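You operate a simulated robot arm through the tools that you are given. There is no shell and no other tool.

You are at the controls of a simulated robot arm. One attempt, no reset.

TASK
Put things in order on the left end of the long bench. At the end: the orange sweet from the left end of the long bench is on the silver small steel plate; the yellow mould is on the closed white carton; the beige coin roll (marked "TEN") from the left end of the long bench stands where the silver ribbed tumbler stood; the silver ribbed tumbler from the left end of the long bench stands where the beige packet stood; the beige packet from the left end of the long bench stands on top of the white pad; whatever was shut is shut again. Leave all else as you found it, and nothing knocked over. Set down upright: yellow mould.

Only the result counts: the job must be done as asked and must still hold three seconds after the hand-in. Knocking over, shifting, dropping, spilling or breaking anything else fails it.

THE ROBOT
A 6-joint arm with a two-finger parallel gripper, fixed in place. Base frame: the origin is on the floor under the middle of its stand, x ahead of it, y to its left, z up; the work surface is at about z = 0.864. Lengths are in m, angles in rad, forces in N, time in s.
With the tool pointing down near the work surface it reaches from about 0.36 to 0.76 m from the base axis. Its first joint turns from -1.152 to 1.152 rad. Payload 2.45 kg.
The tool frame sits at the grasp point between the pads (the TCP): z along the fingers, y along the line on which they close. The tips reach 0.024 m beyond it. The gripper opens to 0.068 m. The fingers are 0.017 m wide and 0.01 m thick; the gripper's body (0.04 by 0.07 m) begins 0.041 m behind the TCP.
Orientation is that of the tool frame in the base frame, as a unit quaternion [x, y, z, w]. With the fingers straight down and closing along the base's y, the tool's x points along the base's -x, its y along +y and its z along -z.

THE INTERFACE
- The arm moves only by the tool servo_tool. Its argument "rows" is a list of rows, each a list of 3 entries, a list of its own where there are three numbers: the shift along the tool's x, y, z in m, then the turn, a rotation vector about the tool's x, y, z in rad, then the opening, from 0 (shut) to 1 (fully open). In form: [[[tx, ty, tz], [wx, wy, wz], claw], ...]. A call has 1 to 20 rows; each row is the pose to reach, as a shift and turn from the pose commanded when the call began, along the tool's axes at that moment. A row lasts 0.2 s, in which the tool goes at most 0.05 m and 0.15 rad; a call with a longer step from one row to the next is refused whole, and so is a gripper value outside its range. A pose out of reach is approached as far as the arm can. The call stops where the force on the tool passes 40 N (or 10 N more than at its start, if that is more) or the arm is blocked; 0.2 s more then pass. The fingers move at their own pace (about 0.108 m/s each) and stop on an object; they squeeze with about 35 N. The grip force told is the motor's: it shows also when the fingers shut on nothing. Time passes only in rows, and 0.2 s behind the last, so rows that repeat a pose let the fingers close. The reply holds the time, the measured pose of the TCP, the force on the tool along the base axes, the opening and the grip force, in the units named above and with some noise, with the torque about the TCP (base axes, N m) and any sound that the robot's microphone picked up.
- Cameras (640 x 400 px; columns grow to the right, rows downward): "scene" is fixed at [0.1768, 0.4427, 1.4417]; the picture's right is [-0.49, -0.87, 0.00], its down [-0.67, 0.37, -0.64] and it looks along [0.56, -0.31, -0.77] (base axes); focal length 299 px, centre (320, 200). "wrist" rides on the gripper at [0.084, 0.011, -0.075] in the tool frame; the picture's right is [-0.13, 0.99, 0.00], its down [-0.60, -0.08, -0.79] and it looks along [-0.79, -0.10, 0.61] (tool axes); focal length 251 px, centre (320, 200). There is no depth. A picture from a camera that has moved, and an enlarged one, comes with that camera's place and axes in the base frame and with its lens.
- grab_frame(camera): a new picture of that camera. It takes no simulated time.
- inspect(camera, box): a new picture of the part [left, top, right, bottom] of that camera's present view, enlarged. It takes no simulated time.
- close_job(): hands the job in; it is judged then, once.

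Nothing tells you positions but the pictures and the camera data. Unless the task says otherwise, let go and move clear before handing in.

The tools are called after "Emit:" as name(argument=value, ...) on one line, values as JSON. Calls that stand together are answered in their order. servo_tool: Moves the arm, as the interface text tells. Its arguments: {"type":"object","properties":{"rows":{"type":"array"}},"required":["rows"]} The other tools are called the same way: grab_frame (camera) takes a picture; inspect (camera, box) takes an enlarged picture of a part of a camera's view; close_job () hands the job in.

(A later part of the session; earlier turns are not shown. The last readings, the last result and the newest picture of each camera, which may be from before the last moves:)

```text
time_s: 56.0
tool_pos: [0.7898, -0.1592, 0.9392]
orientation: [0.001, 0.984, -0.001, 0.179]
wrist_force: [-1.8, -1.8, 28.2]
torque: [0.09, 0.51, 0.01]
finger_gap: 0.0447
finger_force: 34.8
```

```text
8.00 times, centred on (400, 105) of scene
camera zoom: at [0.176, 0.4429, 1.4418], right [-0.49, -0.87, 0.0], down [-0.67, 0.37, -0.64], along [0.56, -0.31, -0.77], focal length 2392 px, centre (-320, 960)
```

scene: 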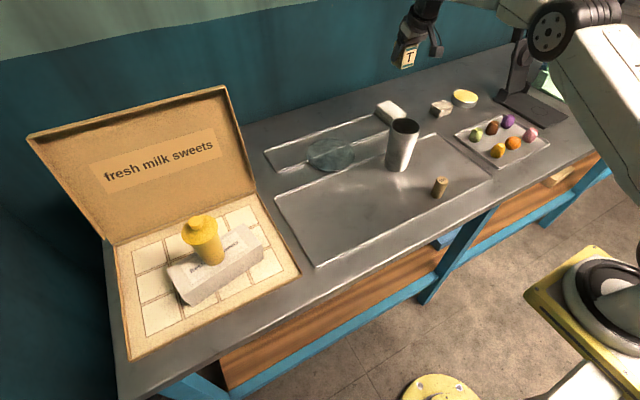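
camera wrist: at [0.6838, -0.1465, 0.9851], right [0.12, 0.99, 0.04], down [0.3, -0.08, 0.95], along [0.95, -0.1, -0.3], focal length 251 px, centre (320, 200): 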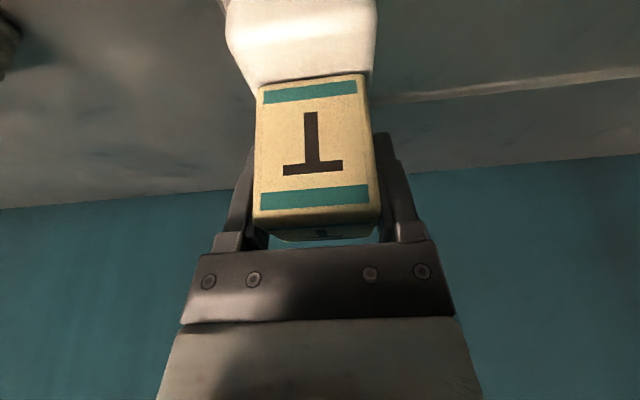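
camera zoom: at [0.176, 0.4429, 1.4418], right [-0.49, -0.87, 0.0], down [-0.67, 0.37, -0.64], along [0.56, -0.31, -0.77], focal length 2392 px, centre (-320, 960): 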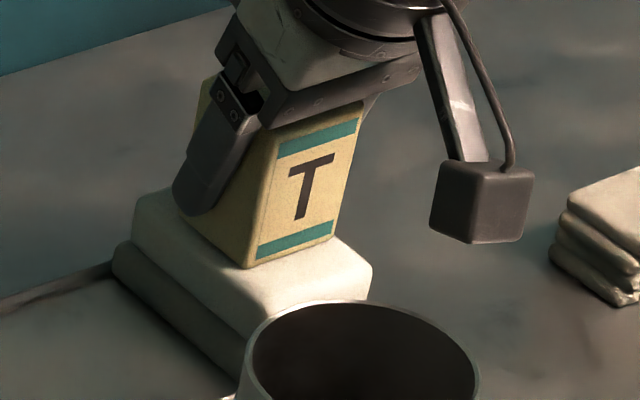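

Contact came a few mm earlier than expected. I'll back off upward to relieve the pressure.

Emit:
servo_tool(rows=[[[-0.0007, 0, -0.0019], [0, 0, 0], 0], [[-0.0012, 0, -0.0033], [0, 0, 0], 0], [[-0.0012, 0, -0.0033], [0, 0, 0], 0], [[-0.0012, 0, -0.0033], [0, 0, 0], 0]])

Emit:
inspect(camera="scene", box=[370, 85, 420, 120])

```text
time_s: 57.0
tool_pos: [0.791, -0.1587, 0.9397]
orientation: [-0.001, 0.984, 0.001, 0.177]
wrist_force: [5.2, -3.0, 16.4]
torque: [-0.11, -0.23, 0.0]
finger_gap: 0.0443
finger_force: 34.8
```

```text
11.43 times, centred on (395, 102) of scene
camera zoom: at [0.1765, 0.4428, 1.4418], right [-0.49, -0.87, 0.0], down [-0.67, 0.37, -0.64], along [0.56, -0.31, -0.77], focal length 3418 px, centre (-537, 1314)
```

zoom: 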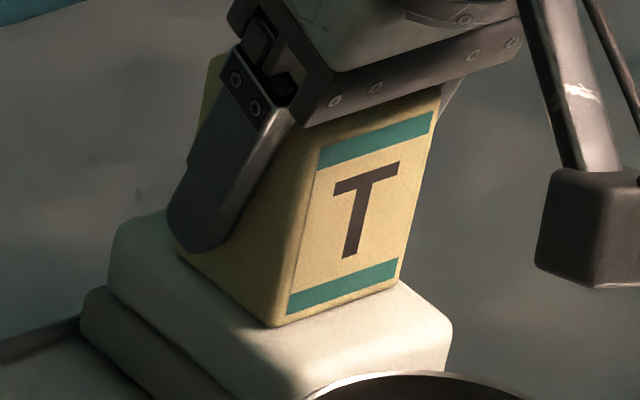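

Emit:
servo_tool(rows=[[[-0.0003, 0, -0.0009], [0, 0, 0], 0], [[-0.0005, 0, -0.0014], [0, 0, 0], 0], [[-0.0005, 0, -0.0014], [0, 0, 0], 0], [[-0.0005, 0, -0.0014], [0, 0, 0], 0]])

```text
time_s: 58.0
tool_pos: [0.7892, -0.1586, 0.9401]
orientation: [0.0, 0.985, 0.0, 0.175]
wrist_force: [3.9, -0.3, 13.9]
torque: [-0.04, -0.3, 0.01]
finger_gap: 0.0446
finger_force: 34.8
```

Emit:
servo_tool(rows=[[[-0.0003, 0, -0.0009], [0, 0, 0], 0], [[-0.0005, 0, -0.0014], [0, 0, 0], 0], [[-0.0005, 0, -0.0014], [0, 0, 0], 0], [[-0.0005, 0, -0.0014], [0, 0, 0], 0]])

Emit:
inspect(camera="scene", box=[370, 85, 420, 120])

```text
time_s: 59.0
tool_pos: [0.7874, -0.1587, 0.9401]
orientation: [0.0, 0.985, 0.0, 0.172]
wrist_force: [-0.1, -1.7, 4.2]
torque: [-0.05, -0.08, 0.01]
finger_gap: 0.0446
finger_force: 34.7
```

```text
11.43 times, centred on (395, 102) of scene
camera zoom: at [0.1767, 0.4427, 1.4417], right [-0.49, -0.87, 0.0], down [-0.67, 0.37, -0.64], along [0.56, -0.31, -0.77], focal length 3418 px, centre (-537, 1314)
```

zoom: 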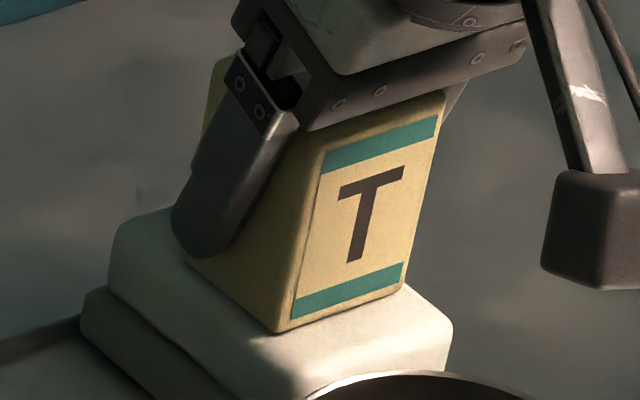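

The pressure is down to about 4 N. I'll release the packet.

Emit:
servo_tool(rows=[[[0, 0, 0], [0, 0, 0], 0.7], [[0, 0, 0], [0, 0, 0], 0.8], [[0, 0, 0], [0, 0, 0], 1], [[0, 0, 0], [0, 0, 0], 1]])

Emit:
inspect(camera="scene", box=[370, 85, 420, 120])

Emit:
grab_frame(camera="wrist")

```text
time_s: 60.0
tool_pos: [0.7875, -0.1577, 0.9415]
orientation: [0.0, 0.985, 0.0, 0.175]
wrist_force: [0.2, 1.0, -0.8]
torque: [-0.01, 0.01, 0.0]
finger_gap: 0.0683
finger_force: 0.0
```

```text
11.43 times, centred on (395, 102) of scene
camera zoom: at [0.1768, 0.4427, 1.4417], right [-0.49, -0.87, 0.0], down [-0.67, 0.37, -0.64], along [0.56, -0.31, -0.77], focal length 3418 px, centre (-537, 1314)
```

zoom: 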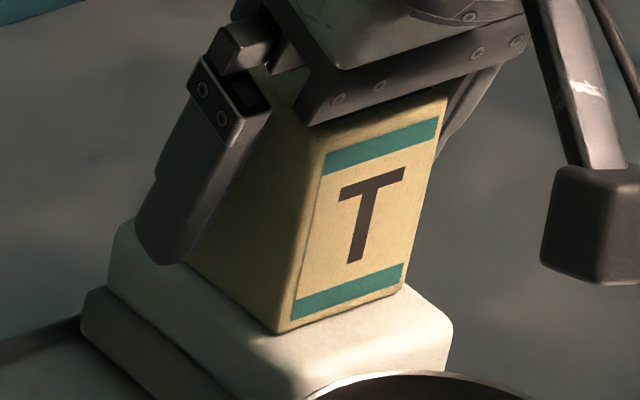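

```text
taken
camera wrist: at [0.6832, -0.1461, 0.9835], right [0.12, 0.99, 0.04], down [0.3, -0.08, 0.95], along [0.95, -0.1, -0.3], focal length 251 px, centre (320, 200)
```

wrist: 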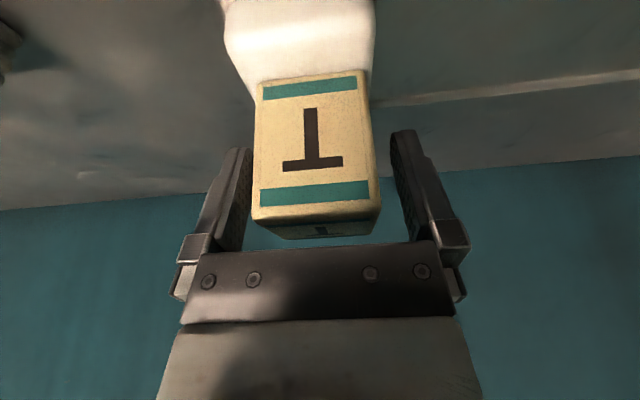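

The packet stands on the pad. I'll rise straight up, un-tilt, and move to look at the tumbler rim.

Emit:
servo_tool(rows=[[[-0.0103, 0, -0.0282], [0, 0, 0], 1], [[-0.0257, 0, -0.0705], [0, 0, 0], 1], [[-0.0412, 0, -0.1127], [0, 0, 0], 1], [[-0.0549, 0, -0.1503], [0, 0, 0], 1], [[-0.02, 0.018, -0.1592], [0, 0.06, 0], 1], [[0.0149, 0.036, -0.1681], [0, 0.12, 0], 1], [[0.0498, 0.054, -0.1771], [0, 0.18, 0], 1], [[0.0847, 0.072, -0.186], [0, 0.24, 0], 1], [[0.1196, 0.09, -0.1949], [0, 0.3, 0], 1], [[0.1545, 0.108, -0.2038], [0, 0.35, 0], 1], [[0.1545, 0.108, -0.2038], [0, 0.35, 0], 1]])

Emit:
grab_frame(camera="wrist")

Emit:
inspect(camera="scene", box=[360, 70, 460, 180])

```text
time_s: 62.4
tool_pos: [0.5733, -0.0496, 1.0769]
orientation: [0.0, 1.0, 0.0, -0.001]
wrist_force: [0.4, 0.2, -0.5]
torque: [0.02, 0.0, 0.03]
finger_gap: 0.068
finger_force: 0.1
```

```text
taken
camera wrist: at [0.4891, -0.0387, 1.1532], right [0.13, 0.99, 0.0], down [0.6, -0.08, 0.79], along [0.79, -0.1, -0.61], focal length 251 px, centre (320, 200)
```

wrist: 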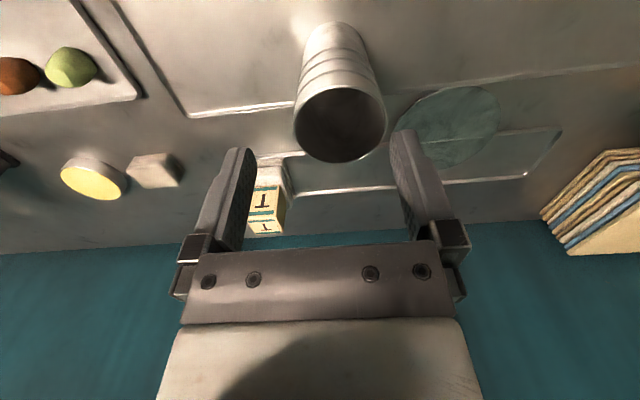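

```text
3.64 times, centred on (410, 125) of scene
camera zoom: at [0.1768, 0.4427, 1.4417], right [-0.49, -0.87, 0.0], down [-0.67, 0.37, -0.64], along [0.56, -0.31, -0.77], focal length 1087 px, centre (-7, 473)
```

zoom: 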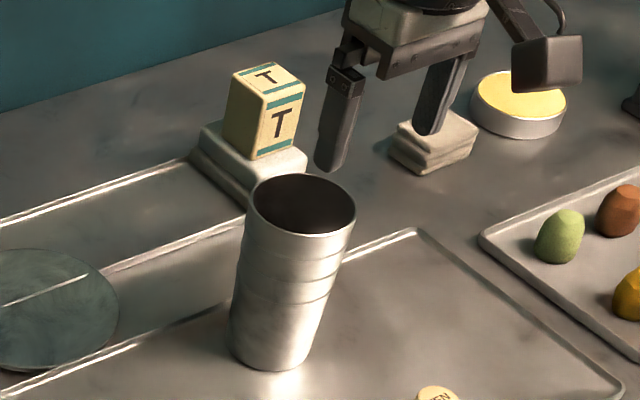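

Emit:
inspect(camera="wrist", box=[260, 10, 420, 170])

Emit:
inspect(camera="scene", box=[370, 112, 430, 178])

Emit:
inspect(camera="scene", box=[370, 80, 420, 115])

```text
2.50 times, centred on (340, 90) of wrist
camera zoom: at [0.4891, -0.0387, 1.1532], right [0.13, 0.99, 0.0], down [0.6, -0.08, 0.79], along [0.79, -0.1, -0.61], focal length 629 px, centre (270, 475)
```

zoom: 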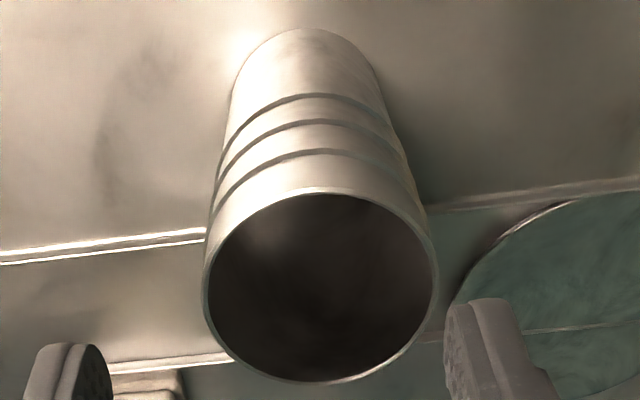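

```text
6.06 times, centred on (400, 145) of scene
camera zoom: at [0.1768, 0.4427, 1.4417], right [-0.49, -0.87, 0.0], down [-0.67, 0.37, -0.64], along [0.56, -0.31, -0.77], focal length 1812 px, centre (-165, 533)
```

zoom: 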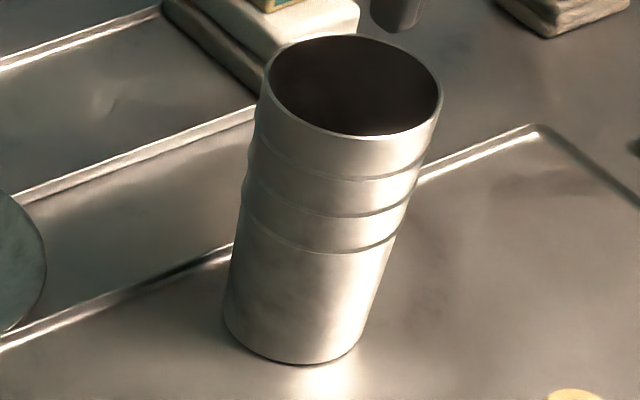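

```text
11.43 times, centred on (395, 98) of scene
camera zoom: at [0.1768, 0.4427, 1.4417], right [-0.49, -0.87, 0.0], down [-0.67, 0.37, -0.64], along [0.56, -0.31, -0.77], focal length 3418 px, centre (-537, 1371)
```

zoom: 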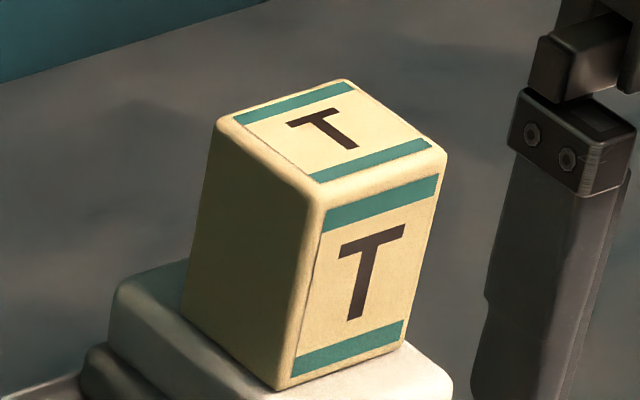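

The tumbler centre is at about (0.600,-0.0385) with rim z≈1.0 and outer diameter ≈0.067. I'll grip it by the right wall with one finger inside, at y≈-0.071. First I descend with open fingers.

Emit:
servo_tool(rows=[[[-0.0269, -0.0215, 0.01], [0, 0, 0], 1], [[-0.0269, -0.0215, 0.03], [0, 0, 0], 1], [[-0.0269, -0.0215, 0.05], [0, 0, 0], 1], [[-0.0269, -0.0215, 0.05], [0, 0, 0], 1]])

Emit:
grab_frame(camera="wrist")

Emit:
inspect(camera="scene", box=[370, 90, 450, 178])

```text
time_s: 63.4
tool_pos: [0.6004, -0.0705, 1.0296]
orientation: [0.0, 1.0, 0.0, 0.0]
wrist_force: [0.1, -0.3, -0.2]
torque: [0.01, 0.04, -0.01]
finger_gap: 0.0679
finger_force: 0.1
```

```text
taken
camera wrist: at [0.5156, -0.0595, 1.1049], right [0.13, 0.99, 0.0], down [0.6, -0.08, 0.79], along [0.79, -0.1, -0.61], focal length 251 px, centre (320, 200)
```

wrist: 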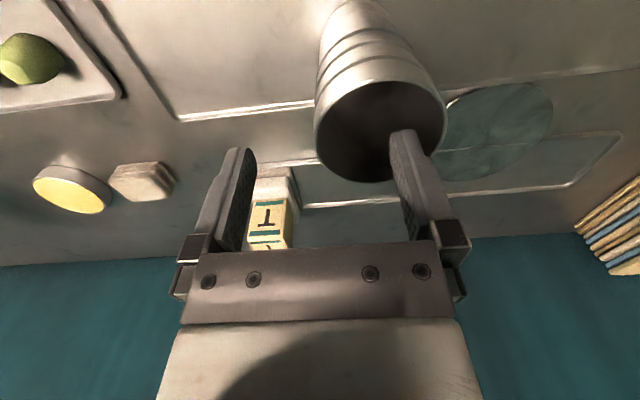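

```text
4.55 times, centred on (410, 134) of scene
camera zoom: at [0.1768, 0.4427, 1.4417], right [-0.49, -0.87, 0.0], down [-0.67, 0.37, -0.64], along [0.56, -0.31, -0.77], focal length 1359 px, centre (-89, 500)
```

zoom: 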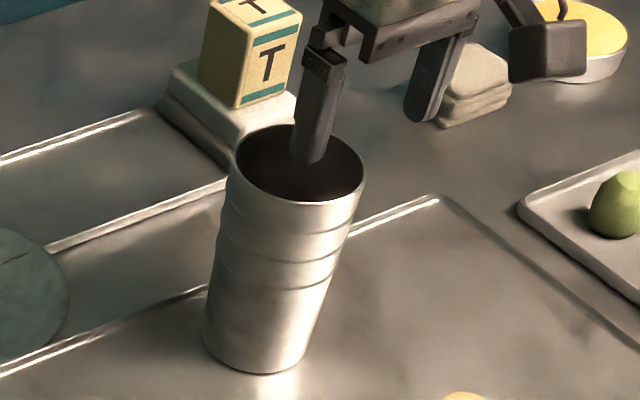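

One finger is inside the tumbler and one outside. I'll lower onto the rim and close on the wall.

Emit:
servo_tool(rows=[[[0, -0.001, 0.02], [0, 0, 0], 1], [[0, -0.001, 0.038], [0, 0, 0], 1], [[0, -0.001, 0.046], [0, 0, 0], 1], [[0, -0.001, 0.046], [0, 0, 0], 1], [[0, -0.001, 0.046], [0, 0, 0], 0.7], [[0, -0.001, 0.046], [0, 0, 0], 0.4], [[0, -0.001, 0.046], [0, 0, 0], 0.2], [[0, -0.001, 0.046], [0, 0, 0], 0.1], [[0, -0.001, 0.046], [0, 0, 0], 0], [[0, -0.001, 0.046], [0, 0, 0], 0]])

Emit:
grab_frame(camera="wrist")

Emit:
inspect(camera="scene", box=[370, 90, 450, 178])

```text
time_s: 65.6
tool_pos: [0.6029, -0.0728, 0.983]
orientation: [0.0, 1.0, 0.0, 0.002]
wrist_force: [4.7, -1.7, 13.9]
torque: [0.58, -0.25, -0.19]
finger_gap: 0.0053
finger_force: 28.4
```

```text
taken
camera wrist: at [0.5177, -0.0614, 1.0581], right [0.13, 0.99, 0.0], down [0.6, -0.08, 0.8], along [0.79, -0.1, -0.61], focal length 251 px, centre (320, 200)
```

wrist: 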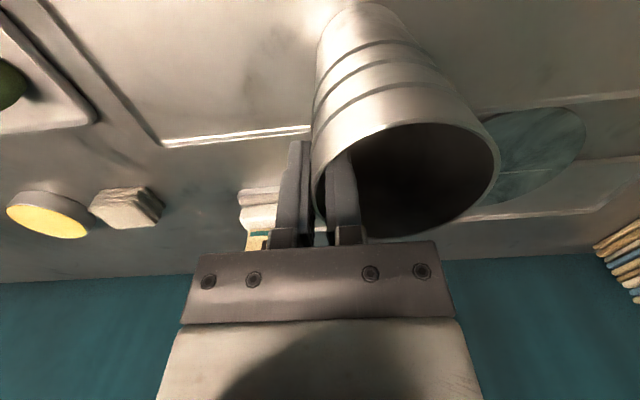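

```text
4.55 times, centred on (410, 134) of scene
camera zoom: at [0.1766, 0.4427, 1.4418], right [-0.49, -0.87, 0.0], down [-0.67, 0.37, -0.64], along [0.56, -0.31, -0.77], focal length 1359 px, centre (-89, 500)
```

zoom: 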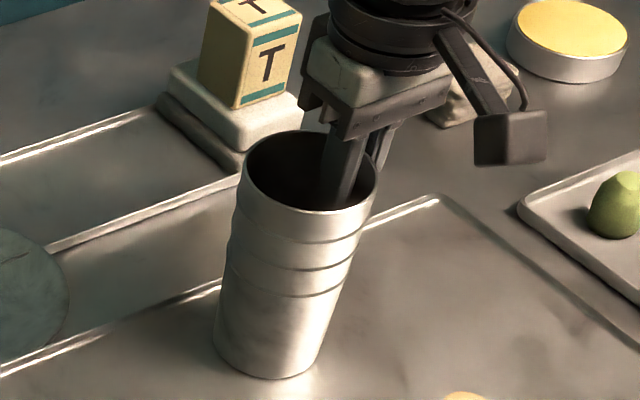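

The wall is held, with a gap of 5 mm, and the tumbler self-centred a few mm on the finger. Its original spot I take as about (0.604,-0.038). I'll lift it gently and check.

Emit:
servo_tool(rows=[[[0, 0, -0.003], [0, 0, 0], 0], [[0, 0, -0.01], [0, 0, 0], 0], [[0, 0, -0.02], [0, 0, 0], 0], [[0, 0, -0.03], [0, 0, 0], 0], [[0, 0, -0.03], [0, 0, 0], 0]])

Emit:
grab_frame(camera="wrist")

Emit:
inspect(camera="scene", box=[370, 90, 450, 178])

```text
time_s: 66.8
tool_pos: [0.601, -0.0725, 1.0124]
orientation: [0.0, 1.0, 0.0, 0.001]
wrist_force: [0.0, 0.0, 0.1]
torque: [0.01, -0.01, 0.03]
finger_gap: 0.0052
finger_force: 27.5
```

```text
taken
camera wrist: at [0.5165, -0.0604, 1.0886], right [0.13, 0.99, 0.0], down [0.6, -0.08, 0.79], along [0.79, -0.1, -0.61], focal length 251 px, centre (320, 200)
```

wrist: 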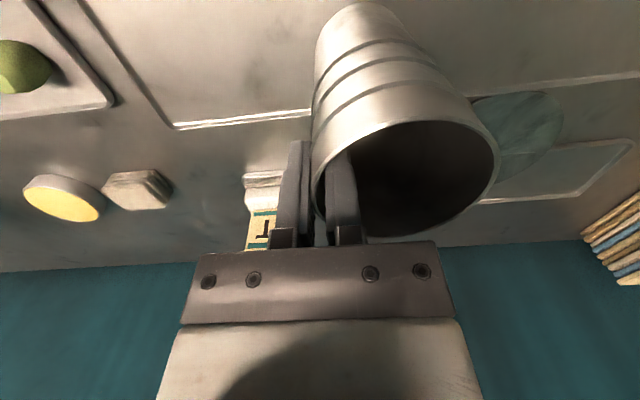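

```text
4.55 times, centred on (410, 134) of scene
camera zoom: at [0.1768, 0.4427, 1.4417], right [-0.49, -0.87, 0.0], down [-0.67, 0.37, -0.64], along [0.56, -0.31, -0.77], focal length 1359 px, centre (-89, 500)
```

zoom: 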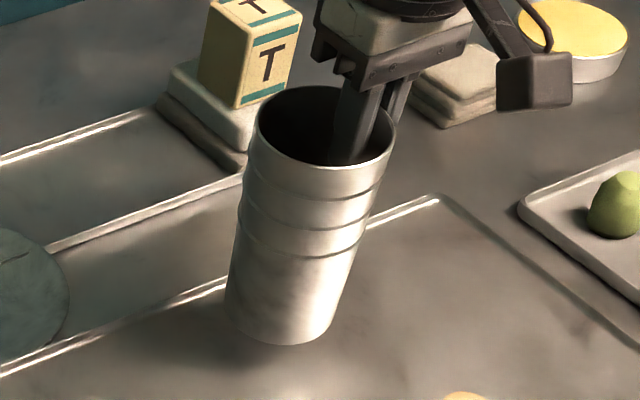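

The tumbler is held and clear of the tray. I'll carry it slowly to the spot where the packet stood.

Emit:
servo_tool(rows=[[[0, 0, -0.015], [0, 0, 0], 0], [[0, 0, -0.03], [0, 0, 0], 0], [[0.0015, 0.013, -0.035], [0, 0, 0], 0], [[0.0043, 0.0365, -0.035], [0, 0, 0], 0], [[0.0079, 0.0678, -0.035], [0, 0, 0], 0], [[0.0119, 0.1017, -0.035], [0, 0, 0], 0], [[0.0159, 0.1356, -0.035], [0, 0, 0], 0], [[0.0198, 0.1695, -0.035], [0, 0, 0], 0], [[0.0238, 0.2033, -0.035], [0, 0, 0], 0], [[0.0271, 0.232, -0.035], [0, 0, 0], 0], [[0.0293, 0.2503, -0.035], [0, 0, 0], 0], [[0.0305, 0.2607, -0.035], [0, 0, 0], 0], [[0.0305, 0.2607, -0.035], [0, 0, 0], 0]])

Emit:
grab_frame(camera="wrist")

Emit:
inspect(camera="scene", box=[280, 120, 400, 230])

```text
time_s: 69.6
tool_pos: [0.5703, 0.1887, 1.0487]
orientation: [0.0, 1.0, 0.0, -0.001]
wrist_force: [-0.5, 0.2, -0.5]
torque: [-0.03, 0.01, -0.04]
finger_gap: 0.0052
finger_force: 28.1
```

```text
taken
camera wrist: at [0.4851, 0.2016, 1.1241], right [0.13, 0.99, 0.0], down [0.6, -0.08, 0.79], along [0.79, -0.1, -0.61], focal length 251 px, centre (320, 200)
```

wrist: 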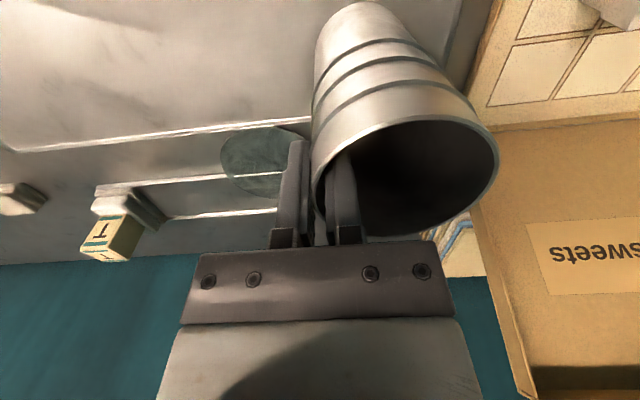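

```text
3.64 times, centred on (340, 175) of scene
camera zoom: at [0.1768, 0.4428, 1.4417], right [-0.49, -0.87, 0.0], down [-0.67, 0.37, -0.64], along [0.56, -0.31, -0.77], focal length 1087 px, centre (247, 291)
```

zoom: 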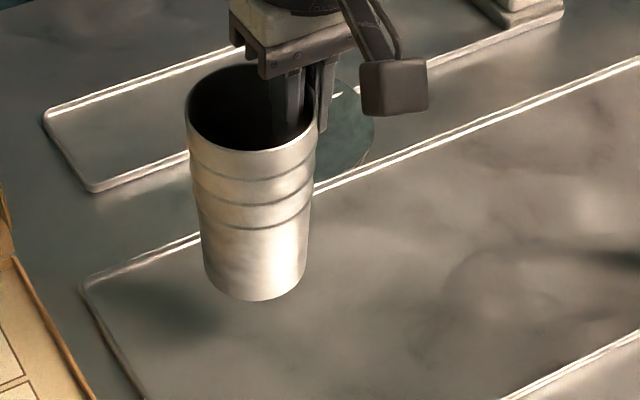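

Emit:
servo_tool(rows=[[[0, 0, 0.02], [0, 0, 0], 0], [[0, 0, 0.04], [0, 0, 0], 0], [[0, 0, 0.053], [0, 0, 0], 0], [[0, 0, 0.053], [0, 0, 0], 0]])

Emit:
inspect(camera="scene", box=[290, 145, 370, 230])

```text
time_s: 70.6
tool_pos: [0.5712, 0.1891, 0.9946]
orientation: [-0.001, 1.0, -0.001, -0.001]
wrist_force: [-0.3, -0.1, -0.9]
torque: [0.01, 0.03, 0.03]
finger_gap: 0.0054
finger_force: 28.6
```

```text
4.71 times, centred on (330, 188) of scene
camera zoom: at [0.1768, 0.4427, 1.4417], right [-0.49, -0.87, 0.0], down [-0.67, 0.37, -0.64], along [0.56, -0.31, -0.77], focal length 1407 px, centre (273, 259)
```

zoom: 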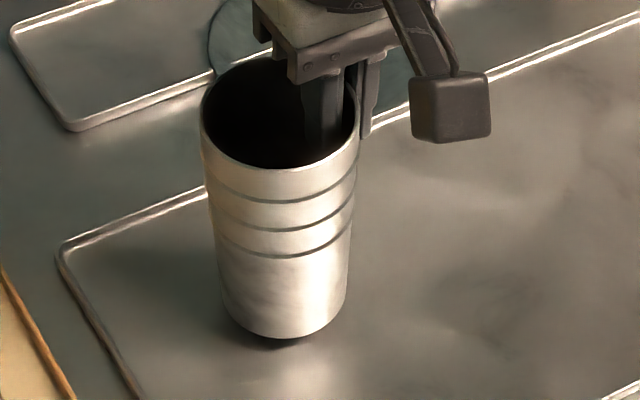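

Emit:
servo_tool(rows=[[[-0.0025, 0.001, 0.004], [0, 0, 0], 0], [[-0.0025, 0.001, 0.007], [0, 0, 0], 0], [[-0.0025, 0.001, 0.008], [0, 0, 0], 0], [[-0.0025, 0.001, 0.008], [0, 0, 0], 0]])

Emit:
servo_tool(rows=[[[0, 0, 0.001], [0, 0, 0], 0], [[0, 0, 0.0015], [0, 0, 0], 0], [[0, 0, 0.0015], [0, 0, 0], 0]])

Emit:
inspect(camera="scene", box=[290, 145, 370, 230])

```text
time_s: 71.6
tool_pos: [0.5724, 0.1894, 0.986]
orientation: [0.001, 1.0, 0.001, 0.0]
wrist_force: [0.9, 0.2, -0.5]
torque: [-0.01, 0.02, -0.02]
finger_gap: 0.0053
finger_force: 27.8
```

```text
time_s: 72.4
tool_pos: [0.5725, 0.189, 0.9857]
orientation: [0.0, 1.0, 0.001, 0.0]
wrist_force: [0.1, -0.1, -0.4]
torque: [-0.04, 0.01, 0.01]
finger_gap: 0.0053
finger_force: 27.9
```

```text
4.71 times, centred on (330, 188) of scene
camera zoom: at [0.1768, 0.4427, 1.4417], right [-0.49, -0.87, 0.0], down [-0.67, 0.37, -0.64], along [0.56, -0.31, -0.77], focal length 1407 px, centre (273, 259)
```

zoom: 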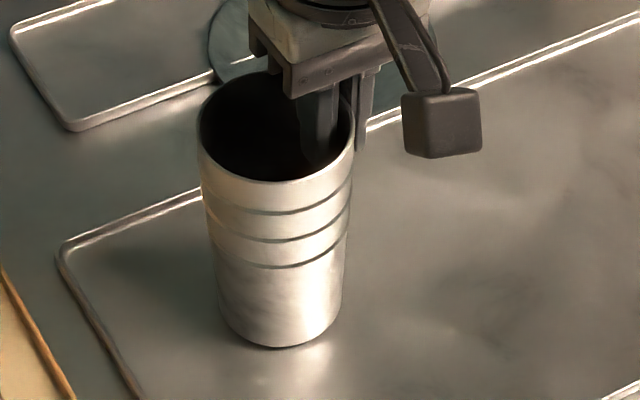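

Emit:
servo_tool(rows=[[[0, 0, 0.001], [0, 0, 0], 0], [[0, 0, 0.001], [0, 0, 0], 0]])

Emit:
servo_tool(rows=[[[0, 0, 0.001], [0, 0, 0], 0], [[0, 0, 0.001], [0, 0, 0], 0]])

```text
time_s: 73.0
tool_pos: [0.5734, 0.1893, 0.9844]
orientation: [0.0, 1.0, 0.0, 0.0]
wrist_force: [0.2, 0.5, 0.5]
torque: [-0.02, -0.01, -0.01]
finger_gap: 0.0054
finger_force: 28.2
```

```text
time_s: 73.6
tool_pos: [0.5731, 0.1894, 0.9839]
orientation: [0.0, 1.0, 0.001, 0.0]
wrist_force: [-0.8, -0.6, 1.1]
torque: [0.06, 0.1, 0.05]
finger_gap: 0.0051
finger_force: 28.0
```

Contact is just beginning. I'll go 0.5 mm lower, then open slowly to release the tumbler.

Emit:
servo_tool(rows=[[[0, 0, 0.0005], [0, 0, 0], 0], [[0, 0, 0.0005], [0, 0, 0], 0.12], [[0, 0, 0.0005], [0, 0, 0], 0.2], [[0, 0, 0.0005], [0, 0, 0], 0.35], [[0, 0, 0.0005], [0, 0, 0], 0.5], [[0, 0, 0.0005], [0, 0, 0], 0.5]])

Emit:
grab_frame(camera="wrist")

Emit:
inspect(camera="scene", box=[290, 145, 370, 230])

```text
time_s: 75.0
tool_pos: [0.5734, 0.1891, 0.9815]
orientation: [0.0, 1.0, 0.0, 0.0]
wrist_force: [0.0, 1.0, 0.7]
torque: [0.03, -0.04, -0.04]
finger_gap: 0.034
finger_force: 0.1
```

```text
taken
camera wrist: at [0.4882, 0.2005, 1.0582], right [0.13, 0.99, 0.0], down [0.6, -0.08, 0.79], along [0.79, -0.1, -0.61], focal length 251 px, centre (320, 200)
```

wrist: 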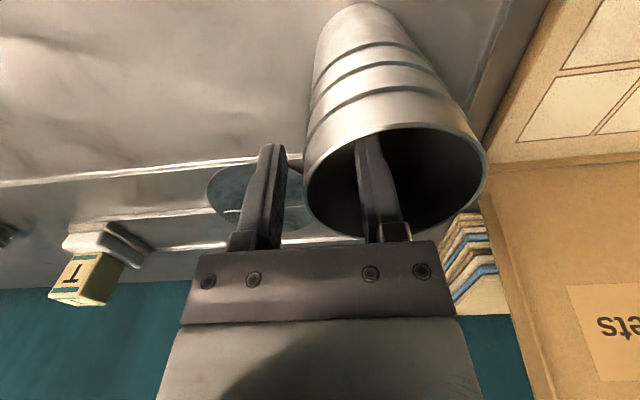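

```text
4.71 times, centred on (330, 188) of scene
camera zoom: at [0.1768, 0.4427, 1.4417], right [-0.49, -0.87, 0.0], down [-0.67, 0.37, -0.64], along [0.56, -0.31, -0.77], focal length 1407 px, centre (273, 259)
```

zoom: 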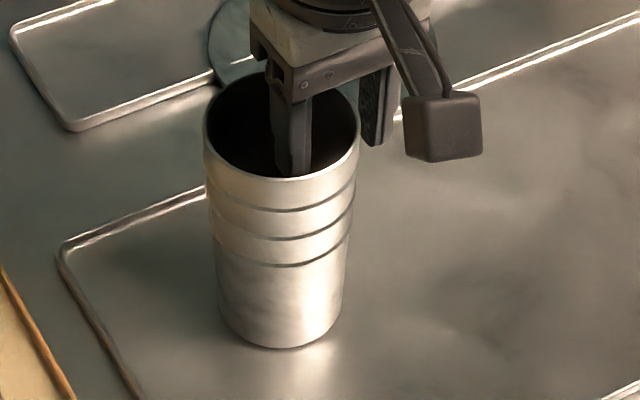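

The tumbler stands exactly where the packet stood. I'll rise clear and go to the coin roll.

Emit:
servo_tool(rows=[[[0, 0, -0.03], [0, 0, 0], 0.5], [[0, 0, -0.065], [0, 0, 0], 0.5], [[0, 0, -0.098], [0, 0, 0], 0.7], [[0.0134, -0.0309, -0.098], [0, 0, 0], 1], [[0.0269, -0.0618, -0.098], [0, 0, 0], 1], [[0.0403, -0.0926, -0.098], [0, 0, 0], 1], [[0.0537, -0.1235, -0.098], [0, 0, 0], 1], [[0.0671, -0.1544, -0.098], [0, 0, 0], 1], [[0.0806, -0.1853, -0.098], [0, 0, 0], 1], [[0.094, -0.2161, -0.098], [0, 0, 0], 1], [[0.1074, -0.247, -0.09], [0, 0, 0], 1], [[0.1074, -0.247, -0.05], [0, 0, 0], 1], [[0.1074, -0.247, -0.008], [0, 0, 0], 1], [[0.1074, -0.247, -0.008], [0, 0, 0], 1]])

Emit:
grab_frame(camera="wrist")

Emit:
grab_frame(camera="scene")

```text
time_s: 78.0
tool_pos: [0.4646, -0.0587, 0.9906]
orientation: [0.0, 1.0, 0.0, 0.0]
wrist_force: [0.1, -0.1, 0.2]
torque: [0.01, -0.01, 0.03]
finger_gap: 0.068
finger_force: 0.1
```

```text
taken
camera wrist: at [0.3801, -0.0469, 1.0664], right [0.13, 0.99, 0.0], down [0.6, -0.08, 0.79], along [0.79, -0.1, -0.61], focal length 251 px, centre (320, 200)
```

wrist: 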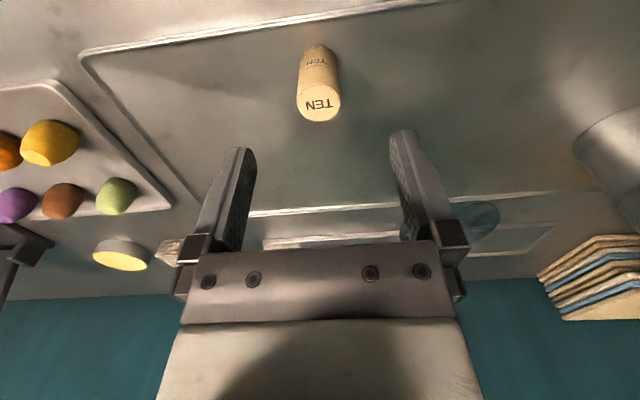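

```text
taken
```

scene: 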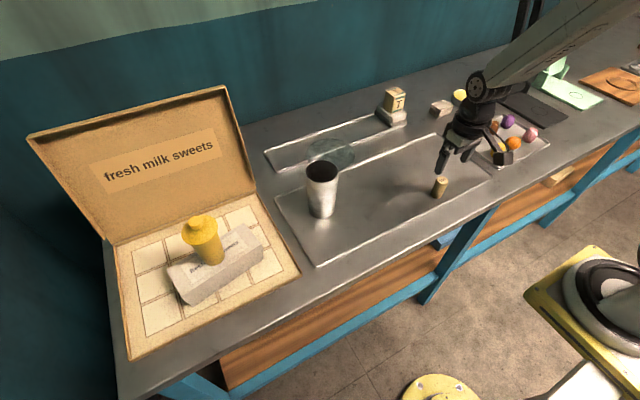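

The coin roll is about 3 mm ahead of the tool. I'll descend around it and check before closing.

Emit:
servo_tool(rows=[[[-0.0035, -0.0012, 0.03], [0, 0, 0], 1], [[-0.0035, -0.0012, 0.06], [0, 0, 0], 1], [[-0.0035, -0.0012, 0.08], [0, 0, 0], 1], [[-0.0035, -0.0012, 0.091], [0, 0, 0], 1], [[-0.0035, -0.0012, 0.091], [0, 0, 0], 1]])

Emit:
grab_frame(camera="wrist")

Emit:
inspect(camera="scene", box=[400, 130, 480, 210])

```text
time_s: 79.2
tool_pos: [0.4693, -0.0593, 0.9026]
orientation: [0.0, 1.0, 0.0, 0.001]
wrist_force: [-0.2, 0.1, 0.0]
torque: [-0.05, -0.02, -0.01]
finger_gap: 0.0679
finger_force: 0.2
```

```text
taken
camera wrist: at [0.3845, -0.0483, 0.9774], right [0.13, 0.99, 0.0], down [0.6, -0.08, 0.79], along [0.79, -0.1, -0.61], focal length 251 px, centre (320, 200)
```

wrist: 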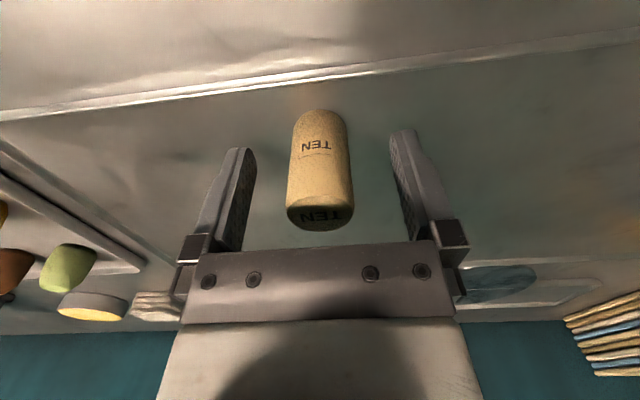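

```text
5.00 times, centred on (440, 170) of scene
camera zoom: at [0.1768, 0.4427, 1.4417], right [-0.49, -0.87, 0.0], down [-0.67, 0.37, -0.64], along [0.56, -0.31, -0.77], focal length 1495 px, centre (-280, 350)
```

zoom: 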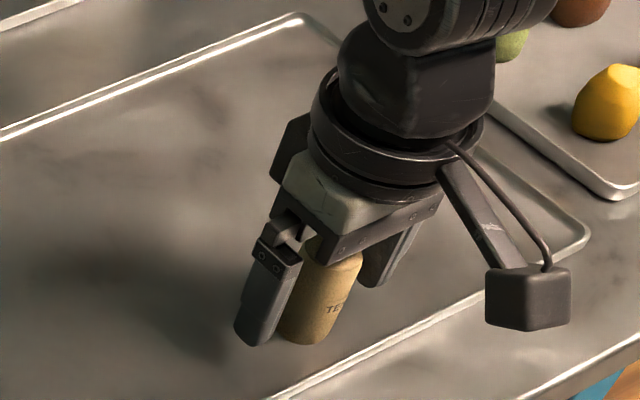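

Emit:
servo_tool(rows=[[[0, 0, 0], [0, 0, 0], 0.7], [[0, 0, 0], [0, 0, 0], 0.4], [[0, 0, 0], [0, 0, 0], 0.2], [[0, 0, 0], [0, 0, 0], 0], [[0, 0, 0], [0, 0, 0], 0]])

Emit:
grab_frame(camera="wrist")

```text
time_s: 80.4
tool_pos: [0.4686, -0.0595, 0.9026]
orientation: [0.0, 1.0, 0.0, 0.001]
wrist_force: [0.4, 0.7, -0.2]
torque: [-0.02, 0.02, -0.01]
finger_gap: 0.0288
finger_force: 35.0
```

```text
taken
camera wrist: at [0.3844, -0.0483, 0.9776], right [0.13, 0.99, 0.0], down [0.6, -0.08, 0.79], along [0.79, -0.1, -0.61], focal length 251 px, centre (320, 200)
```

wrist: 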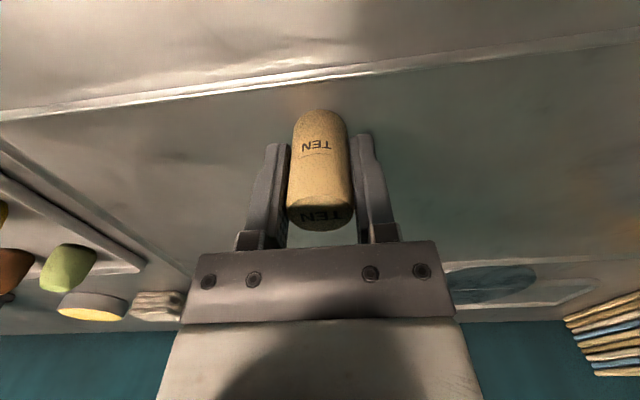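

The coin roll is gripped. I'll lift it and carry it to the tumbler's former spot.

Emit:
servo_tool(rows=[[[0, 0, -0.01], [0, 0, 0], 0], [[0, 0, -0.035], [0, 0, 0], 0], [[0, 0, -0.06], [0, 0, 0], 0], [[-0.015, 0.0024, -0.06], [0, 0, 0], 0], [[-0.04, 0.0063, -0.06], [0, 0, 0], 0], [[-0.07, 0.0111, -0.06], [0, 0, 0], 0], [[-0.1, 0.0158, -0.06], [0, 0, 0], 0], [[-0.122, 0.0193, -0.06], [0, 0, 0], 0], [[-0.1352, 0.0214, -0.06], [0, 0, 0], 0], [[-0.1352, 0.0214, -0.035], [0, 0, 0], 0], [[-0.1352, 0.0214, -0.015], [0, 0, 0], 0], [[-0.1352, 0.0214, -0.01], [0, 0, 0], 0], [[-0.1352, 0.0214, -0.01], [0, 0, 0], 0]])

Emit:
grab_frame(camera="wrist")

Emit:
inspect(camera="scene", box=[370, 112, 430, 178])

```text
time_s: 83.2
tool_pos: [0.6043, -0.039, 0.9086]
orientation: [0.0, 1.0, -0.001, 0.001]
wrist_force: [0.7, 0.2, -0.7]
torque: [-0.01, -0.01, 0.03]
finger_gap: 0.0284
finger_force: 35.0
```

```text
taken
camera wrist: at [0.5193, -0.0268, 0.9836], right [0.13, 0.99, 0.0], down [0.6, -0.08, 0.79], along [0.79, -0.1, -0.61], focal length 251 px, centre (320, 200)
```

wrist: 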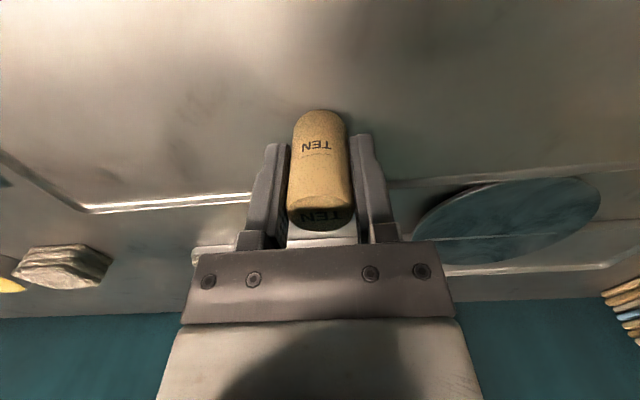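

```text
6.06 times, centred on (400, 145) of scene
camera zoom: at [0.1768, 0.4427, 1.4417], right [-0.49, -0.87, 0.0], down [-0.67, 0.37, -0.64], along [0.56, -0.31, -0.77], focal length 1812 px, centre (-165, 533)
```

zoom: 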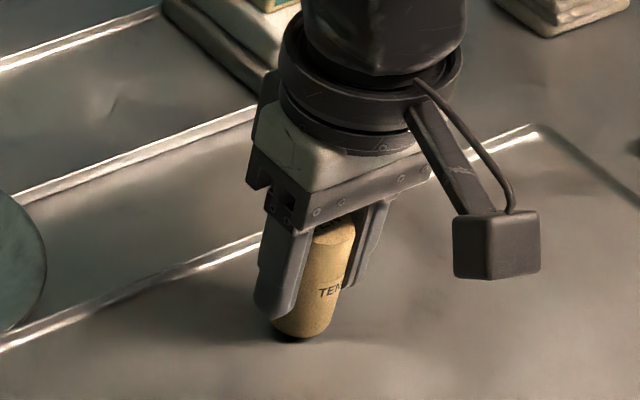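

The roll hovers about 6–8 mm nearer the robot than the tumbler's original base centre seen in the scene view. I'll shift it +6 mm in x and hold before lowering.

Emit:
servo_tool(rows=[[[-0.003, 0, 0], [0, 0, 0], 0], [[-0.006, 0, 0], [0, 0, 0], 0], [[-0.006, 0, 0], [0, 0, 0], 0]])

Emit:
inspect(camera="scene", box=[370, 112, 430, 178])

```text
time_s: 84.0
tool_pos: [0.6101, -0.037, 0.9085]
orientation: [0.0, 1.0, 0.0, 0.0]
wrist_force: [0.3, -0.3, -0.3]
torque: [0.0, 0.04, 0.02]
finger_gap: 0.0284
finger_force: 34.8
```

```text
6.06 times, centred on (400, 145) of scene
camera zoom: at [0.1768, 0.4427, 1.4417], right [-0.49, -0.87, 0.0], down [-0.67, 0.37, -0.64], along [0.56, -0.31, -0.77], focal length 1812 px, centre (-165, 533)
```

zoom: 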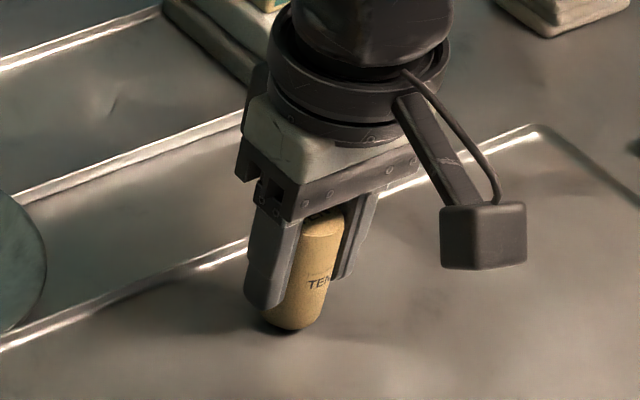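

The alignment now matches the tumbler's original base. I'll lower in small steps until contact.

Emit:
servo_tool(rows=[[[0, 0, 0.0015], [0, 0, 0], 0], [[0, 0, 0.003], [0, 0, 0], 0], [[0, 0, 0.003], [0, 0, 0], 0]])

Emit:
servo_tool(rows=[[[0, 0, 0.001], [0, 0, 0], 0], [[0, 0, 0.0015], [0, 0, 0], 0], [[0, 0, 0.0015], [0, 0, 0], 0]])

Emit:
servo_tool(rows=[[[0, 0, 0.001], [0, 0, 0], 0], [[0, 0, 0.001], [0, 0, 0], 0]])

Emit:
inspect(camera="scene", box=[370, 130, 430, 178])

```text
time_s: 84.8
tool_pos: [0.611, -0.0364, 0.9052]
orientation: [0.0, 1.0, 0.0, 0.0]
wrist_force: [0.0, 0.8, -1.3]
torque: [-0.03, 0.0, 0.02]
finger_gap: 0.0284
finger_force: 35.1
```

```text
time_s: 85.6
tool_pos: [0.6106, -0.0367, 0.9044]
orientation: [0.0, 1.0, 0.0, 0.001]
wrist_force: [0.3, -0.2, -0.6]
torque: [0.0, 0.02, -0.01]
finger_gap: 0.0282
finger_force: 34.6
```

```text
time_s: 86.2
tool_pos: [0.61, -0.0362, 0.9041]
orientation: [0.0, 1.0, 0.0, 0.0]
wrist_force: [-0.5, -0.6, -0.6]
torque: [0.01, 0.01, 0.01]
finger_gap: 0.0282
finger_force: 35.2
```

```text
8.33 times, centred on (400, 154) of scene
camera zoom: at [0.1768, 0.4427, 1.4417], right [-0.49, -0.87, 0.0], down [-0.67, 0.37, -0.64], along [0.56, -0.31, -0.77], focal length 2492 px, centre (-347, 583)
```

zoom: 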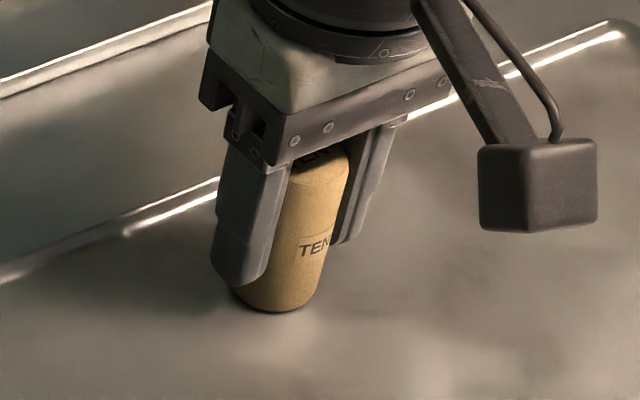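

Emit:
servo_tool(rows=[[[0, 0, 0.001], [0, 0, 0], 0], [[0, 0, 0.001], [0, 0, 0], 0]])

Emit:
servo_tool(rows=[[[0, 0, 0.001], [0, 0, 0], 0], [[0, 0, 0.001], [0, 0, 0], 0]])

```text
time_s: 86.8
tool_pos: [0.6118, -0.037, 0.9028]
orientation: [0.0, 1.0, 0.0, 0.0]
wrist_force: [-0.2, 0.7, -1.9]
torque: [0.02, 0.0, 0.0]
finger_gap: 0.0284
finger_force: 34.9
```

```text
time_s: 87.4
tool_pos: [0.611, -0.0369, 0.9018]
orientation: [0.0, 1.0, 0.001, 0.0]
wrist_force: [-0.4, -0.5, 0.8]
torque: [0.02, 0.05, 0.03]
finger_gap: 0.0285
finger_force: 35.3
```

Emit:
servo_tool(rows=[[[0, 0, 0.0005], [0, 0, 0], 0], [[0, 0, 0.0005], [0, 0, 0], 0]])

```text
time_s: 88.0
tool_pos: [0.6119, -0.0375, 0.9012]
orientation: [-0.001, 1.0, 0.001, 0.001]
wrist_force: [-0.6, 1.2, 5.2]
torque: [0.04, 0.03, 0.01]
finger_gap: 0.0285
finger_force: 35.0
```

The roll is in contact with about 5 N. I'll release it and check.

Emit:
servo_tool(rows=[[[0, 0, 0], [0, 0, 0], 0.44], [[0, 0, 0], [0, 0, 0], 0.5], [[0, 0, 0], [0, 0, 0], 0.7], [[0, 0, 0], [0, 0, 0], 0.9], [[0, 0, 0], [0, 0, 0], 0.9]])

Emit:
grab_frame(camera="wrist")

Emit:
inspect(camera="scene", box=[370, 112, 430, 178])

```text
time_s: 89.2
tool_pos: [0.6096, -0.0371, 0.9006]
orientation: [0.0, 1.0, 0.0, -0.001]
wrist_force: [-0.2, -0.1, 0.4]
torque: [0.0, 0.02, 0.01]
finger_gap: 0.0611
finger_force: 0.1
```

```text
taken
camera wrist: at [0.5262, -0.0259, 0.977], right [0.13, 0.99, 0.0], down [0.6, -0.08, 0.79], along [0.79, -0.1, -0.61], focal length 251 px, centre (320, 200)
```

wrist: 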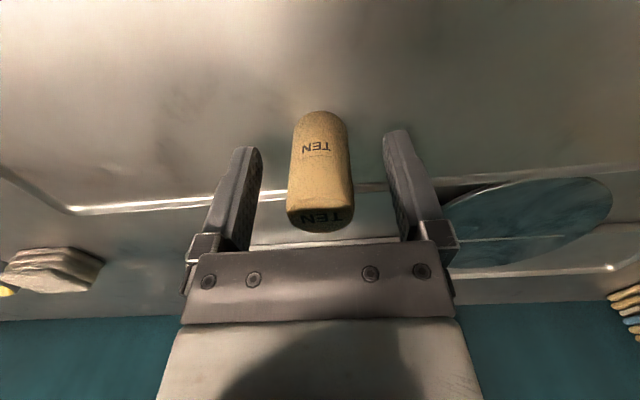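

```text
6.06 times, centred on (400, 145) of scene
camera zoom: at [0.1768, 0.4427, 1.4417], right [-0.49, -0.87, 0.0], down [-0.67, 0.37, -0.64], along [0.56, -0.31, -0.77], focal length 1812 px, centre (-165, 533)
```

zoom: 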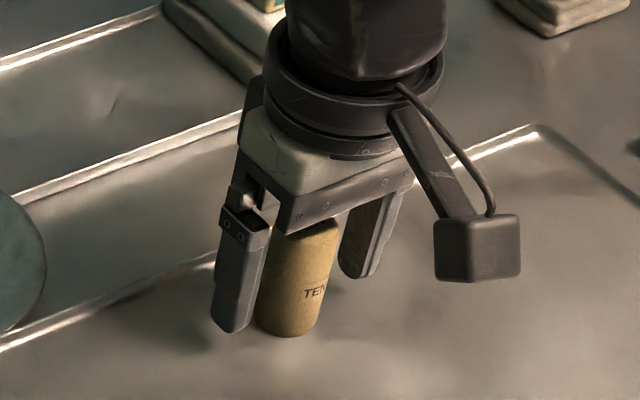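

The coin roll stands in place. I'll retract straight up and move back to a clear pose, then inspect everything.

Emit:
servo_tool(rows=[[[0, 0, -0.02], [0, 0, 0], 0.9], [[0, 0, -0.06], [0, 0, 0], 0.9], [[0, 0, -0.105], [0, 0, 0], 1], [[0, 0, -0.15], [0, 0, 0], 1], [[0.03, 0.005, -0.19], [0, 0, 0], 1], [[0.07, 0.01, -0.22], [0, 0, 0], 1], [[0.11, 0.02, -0.25], [0, 0, 0], 1], [[0.15, 0.03, -0.255], [0, 0, 0], 1], [[0.17, 0.035, -0.255], [0, 0, 0], 1], [[0.17, 0.035, -0.255], [0, 0, 0], 1]])

Emit:
grab_frame(camera="wrist")

Emit:
grab_frame(camera="scene")

Emit:
inspect(camera="scene", box=[240, 80, 560, 280])

Emit:
inspect(camera="scene", box=[360, 80, 450, 180])

Emit:
inspect(camera="scene", box=[160, 195, 350, 310])

```text
refused: row 5 steps farther than a row can; nothing moved
```

```text
taken
camera wrist: at [0.5262, -0.0259, 0.977], right [0.13, 0.99, 0.0], down [0.6, -0.08, 0.79], along [0.79, -0.1, -0.61], focal length 251 px, centre (320, 200)
```

wrist: 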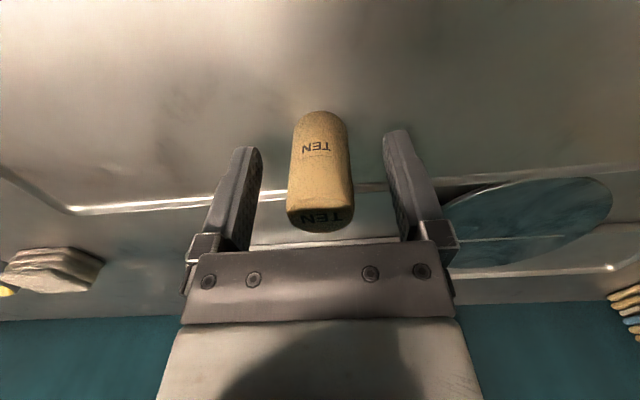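

```text
taken
```

scene: 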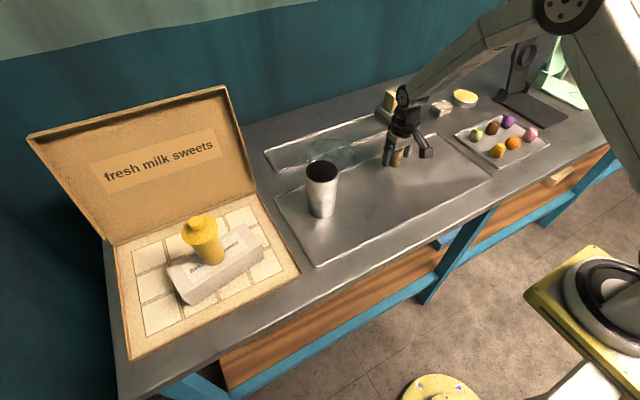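

```text
2.00 times, centred on (400, 180) of scene
camera zoom: at [0.1768, 0.4427, 1.4417], right [-0.49, -0.87, 0.0], down [-0.67, 0.37, -0.64], along [0.56, -0.31, -0.77], focal length 598 px, centre (160, 240)
```

zoom: 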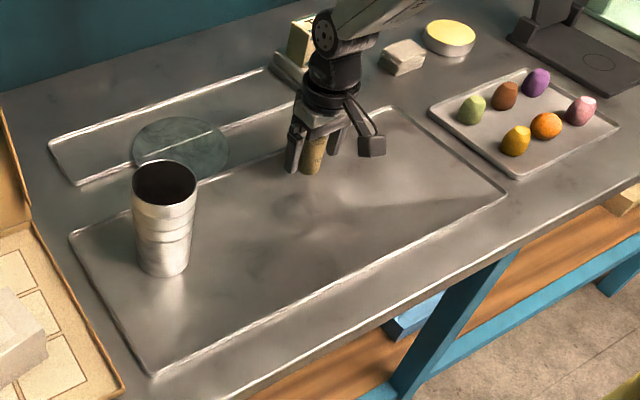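

```text
4.00 times, centred on (405, 130) of scene
camera zoom: at [0.1768, 0.4427, 1.4417], right [-0.49, -0.87, 0.0], down [-0.67, 0.37, -0.64], along [0.56, -0.31, -0.77], focal length 1196 px, centre (-20, 480)
```

zoom: 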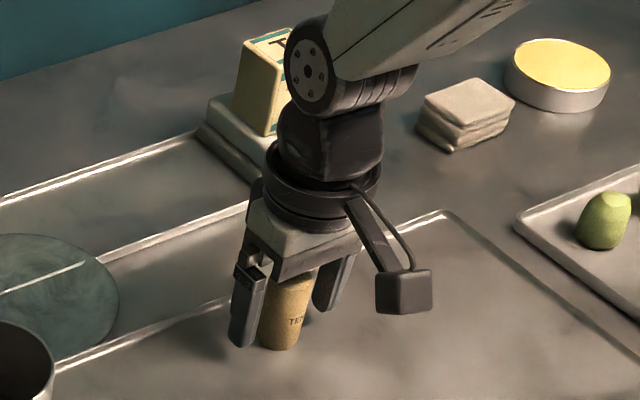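

```text
3.37 times, centred on (255, 252) of scene
camera zoom: at [0.1768, 0.4427, 1.4417], right [-0.49, -0.87, 0.0], down [-0.67, 0.37, -0.64], along [0.56, -0.31, -0.77], focal length 1007 px, centre (539, 23)
```

zoom: 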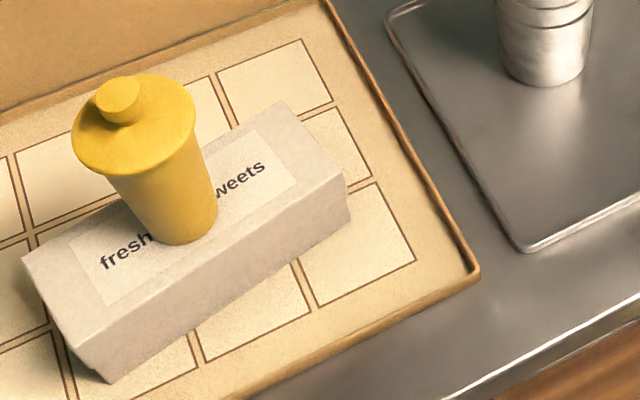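

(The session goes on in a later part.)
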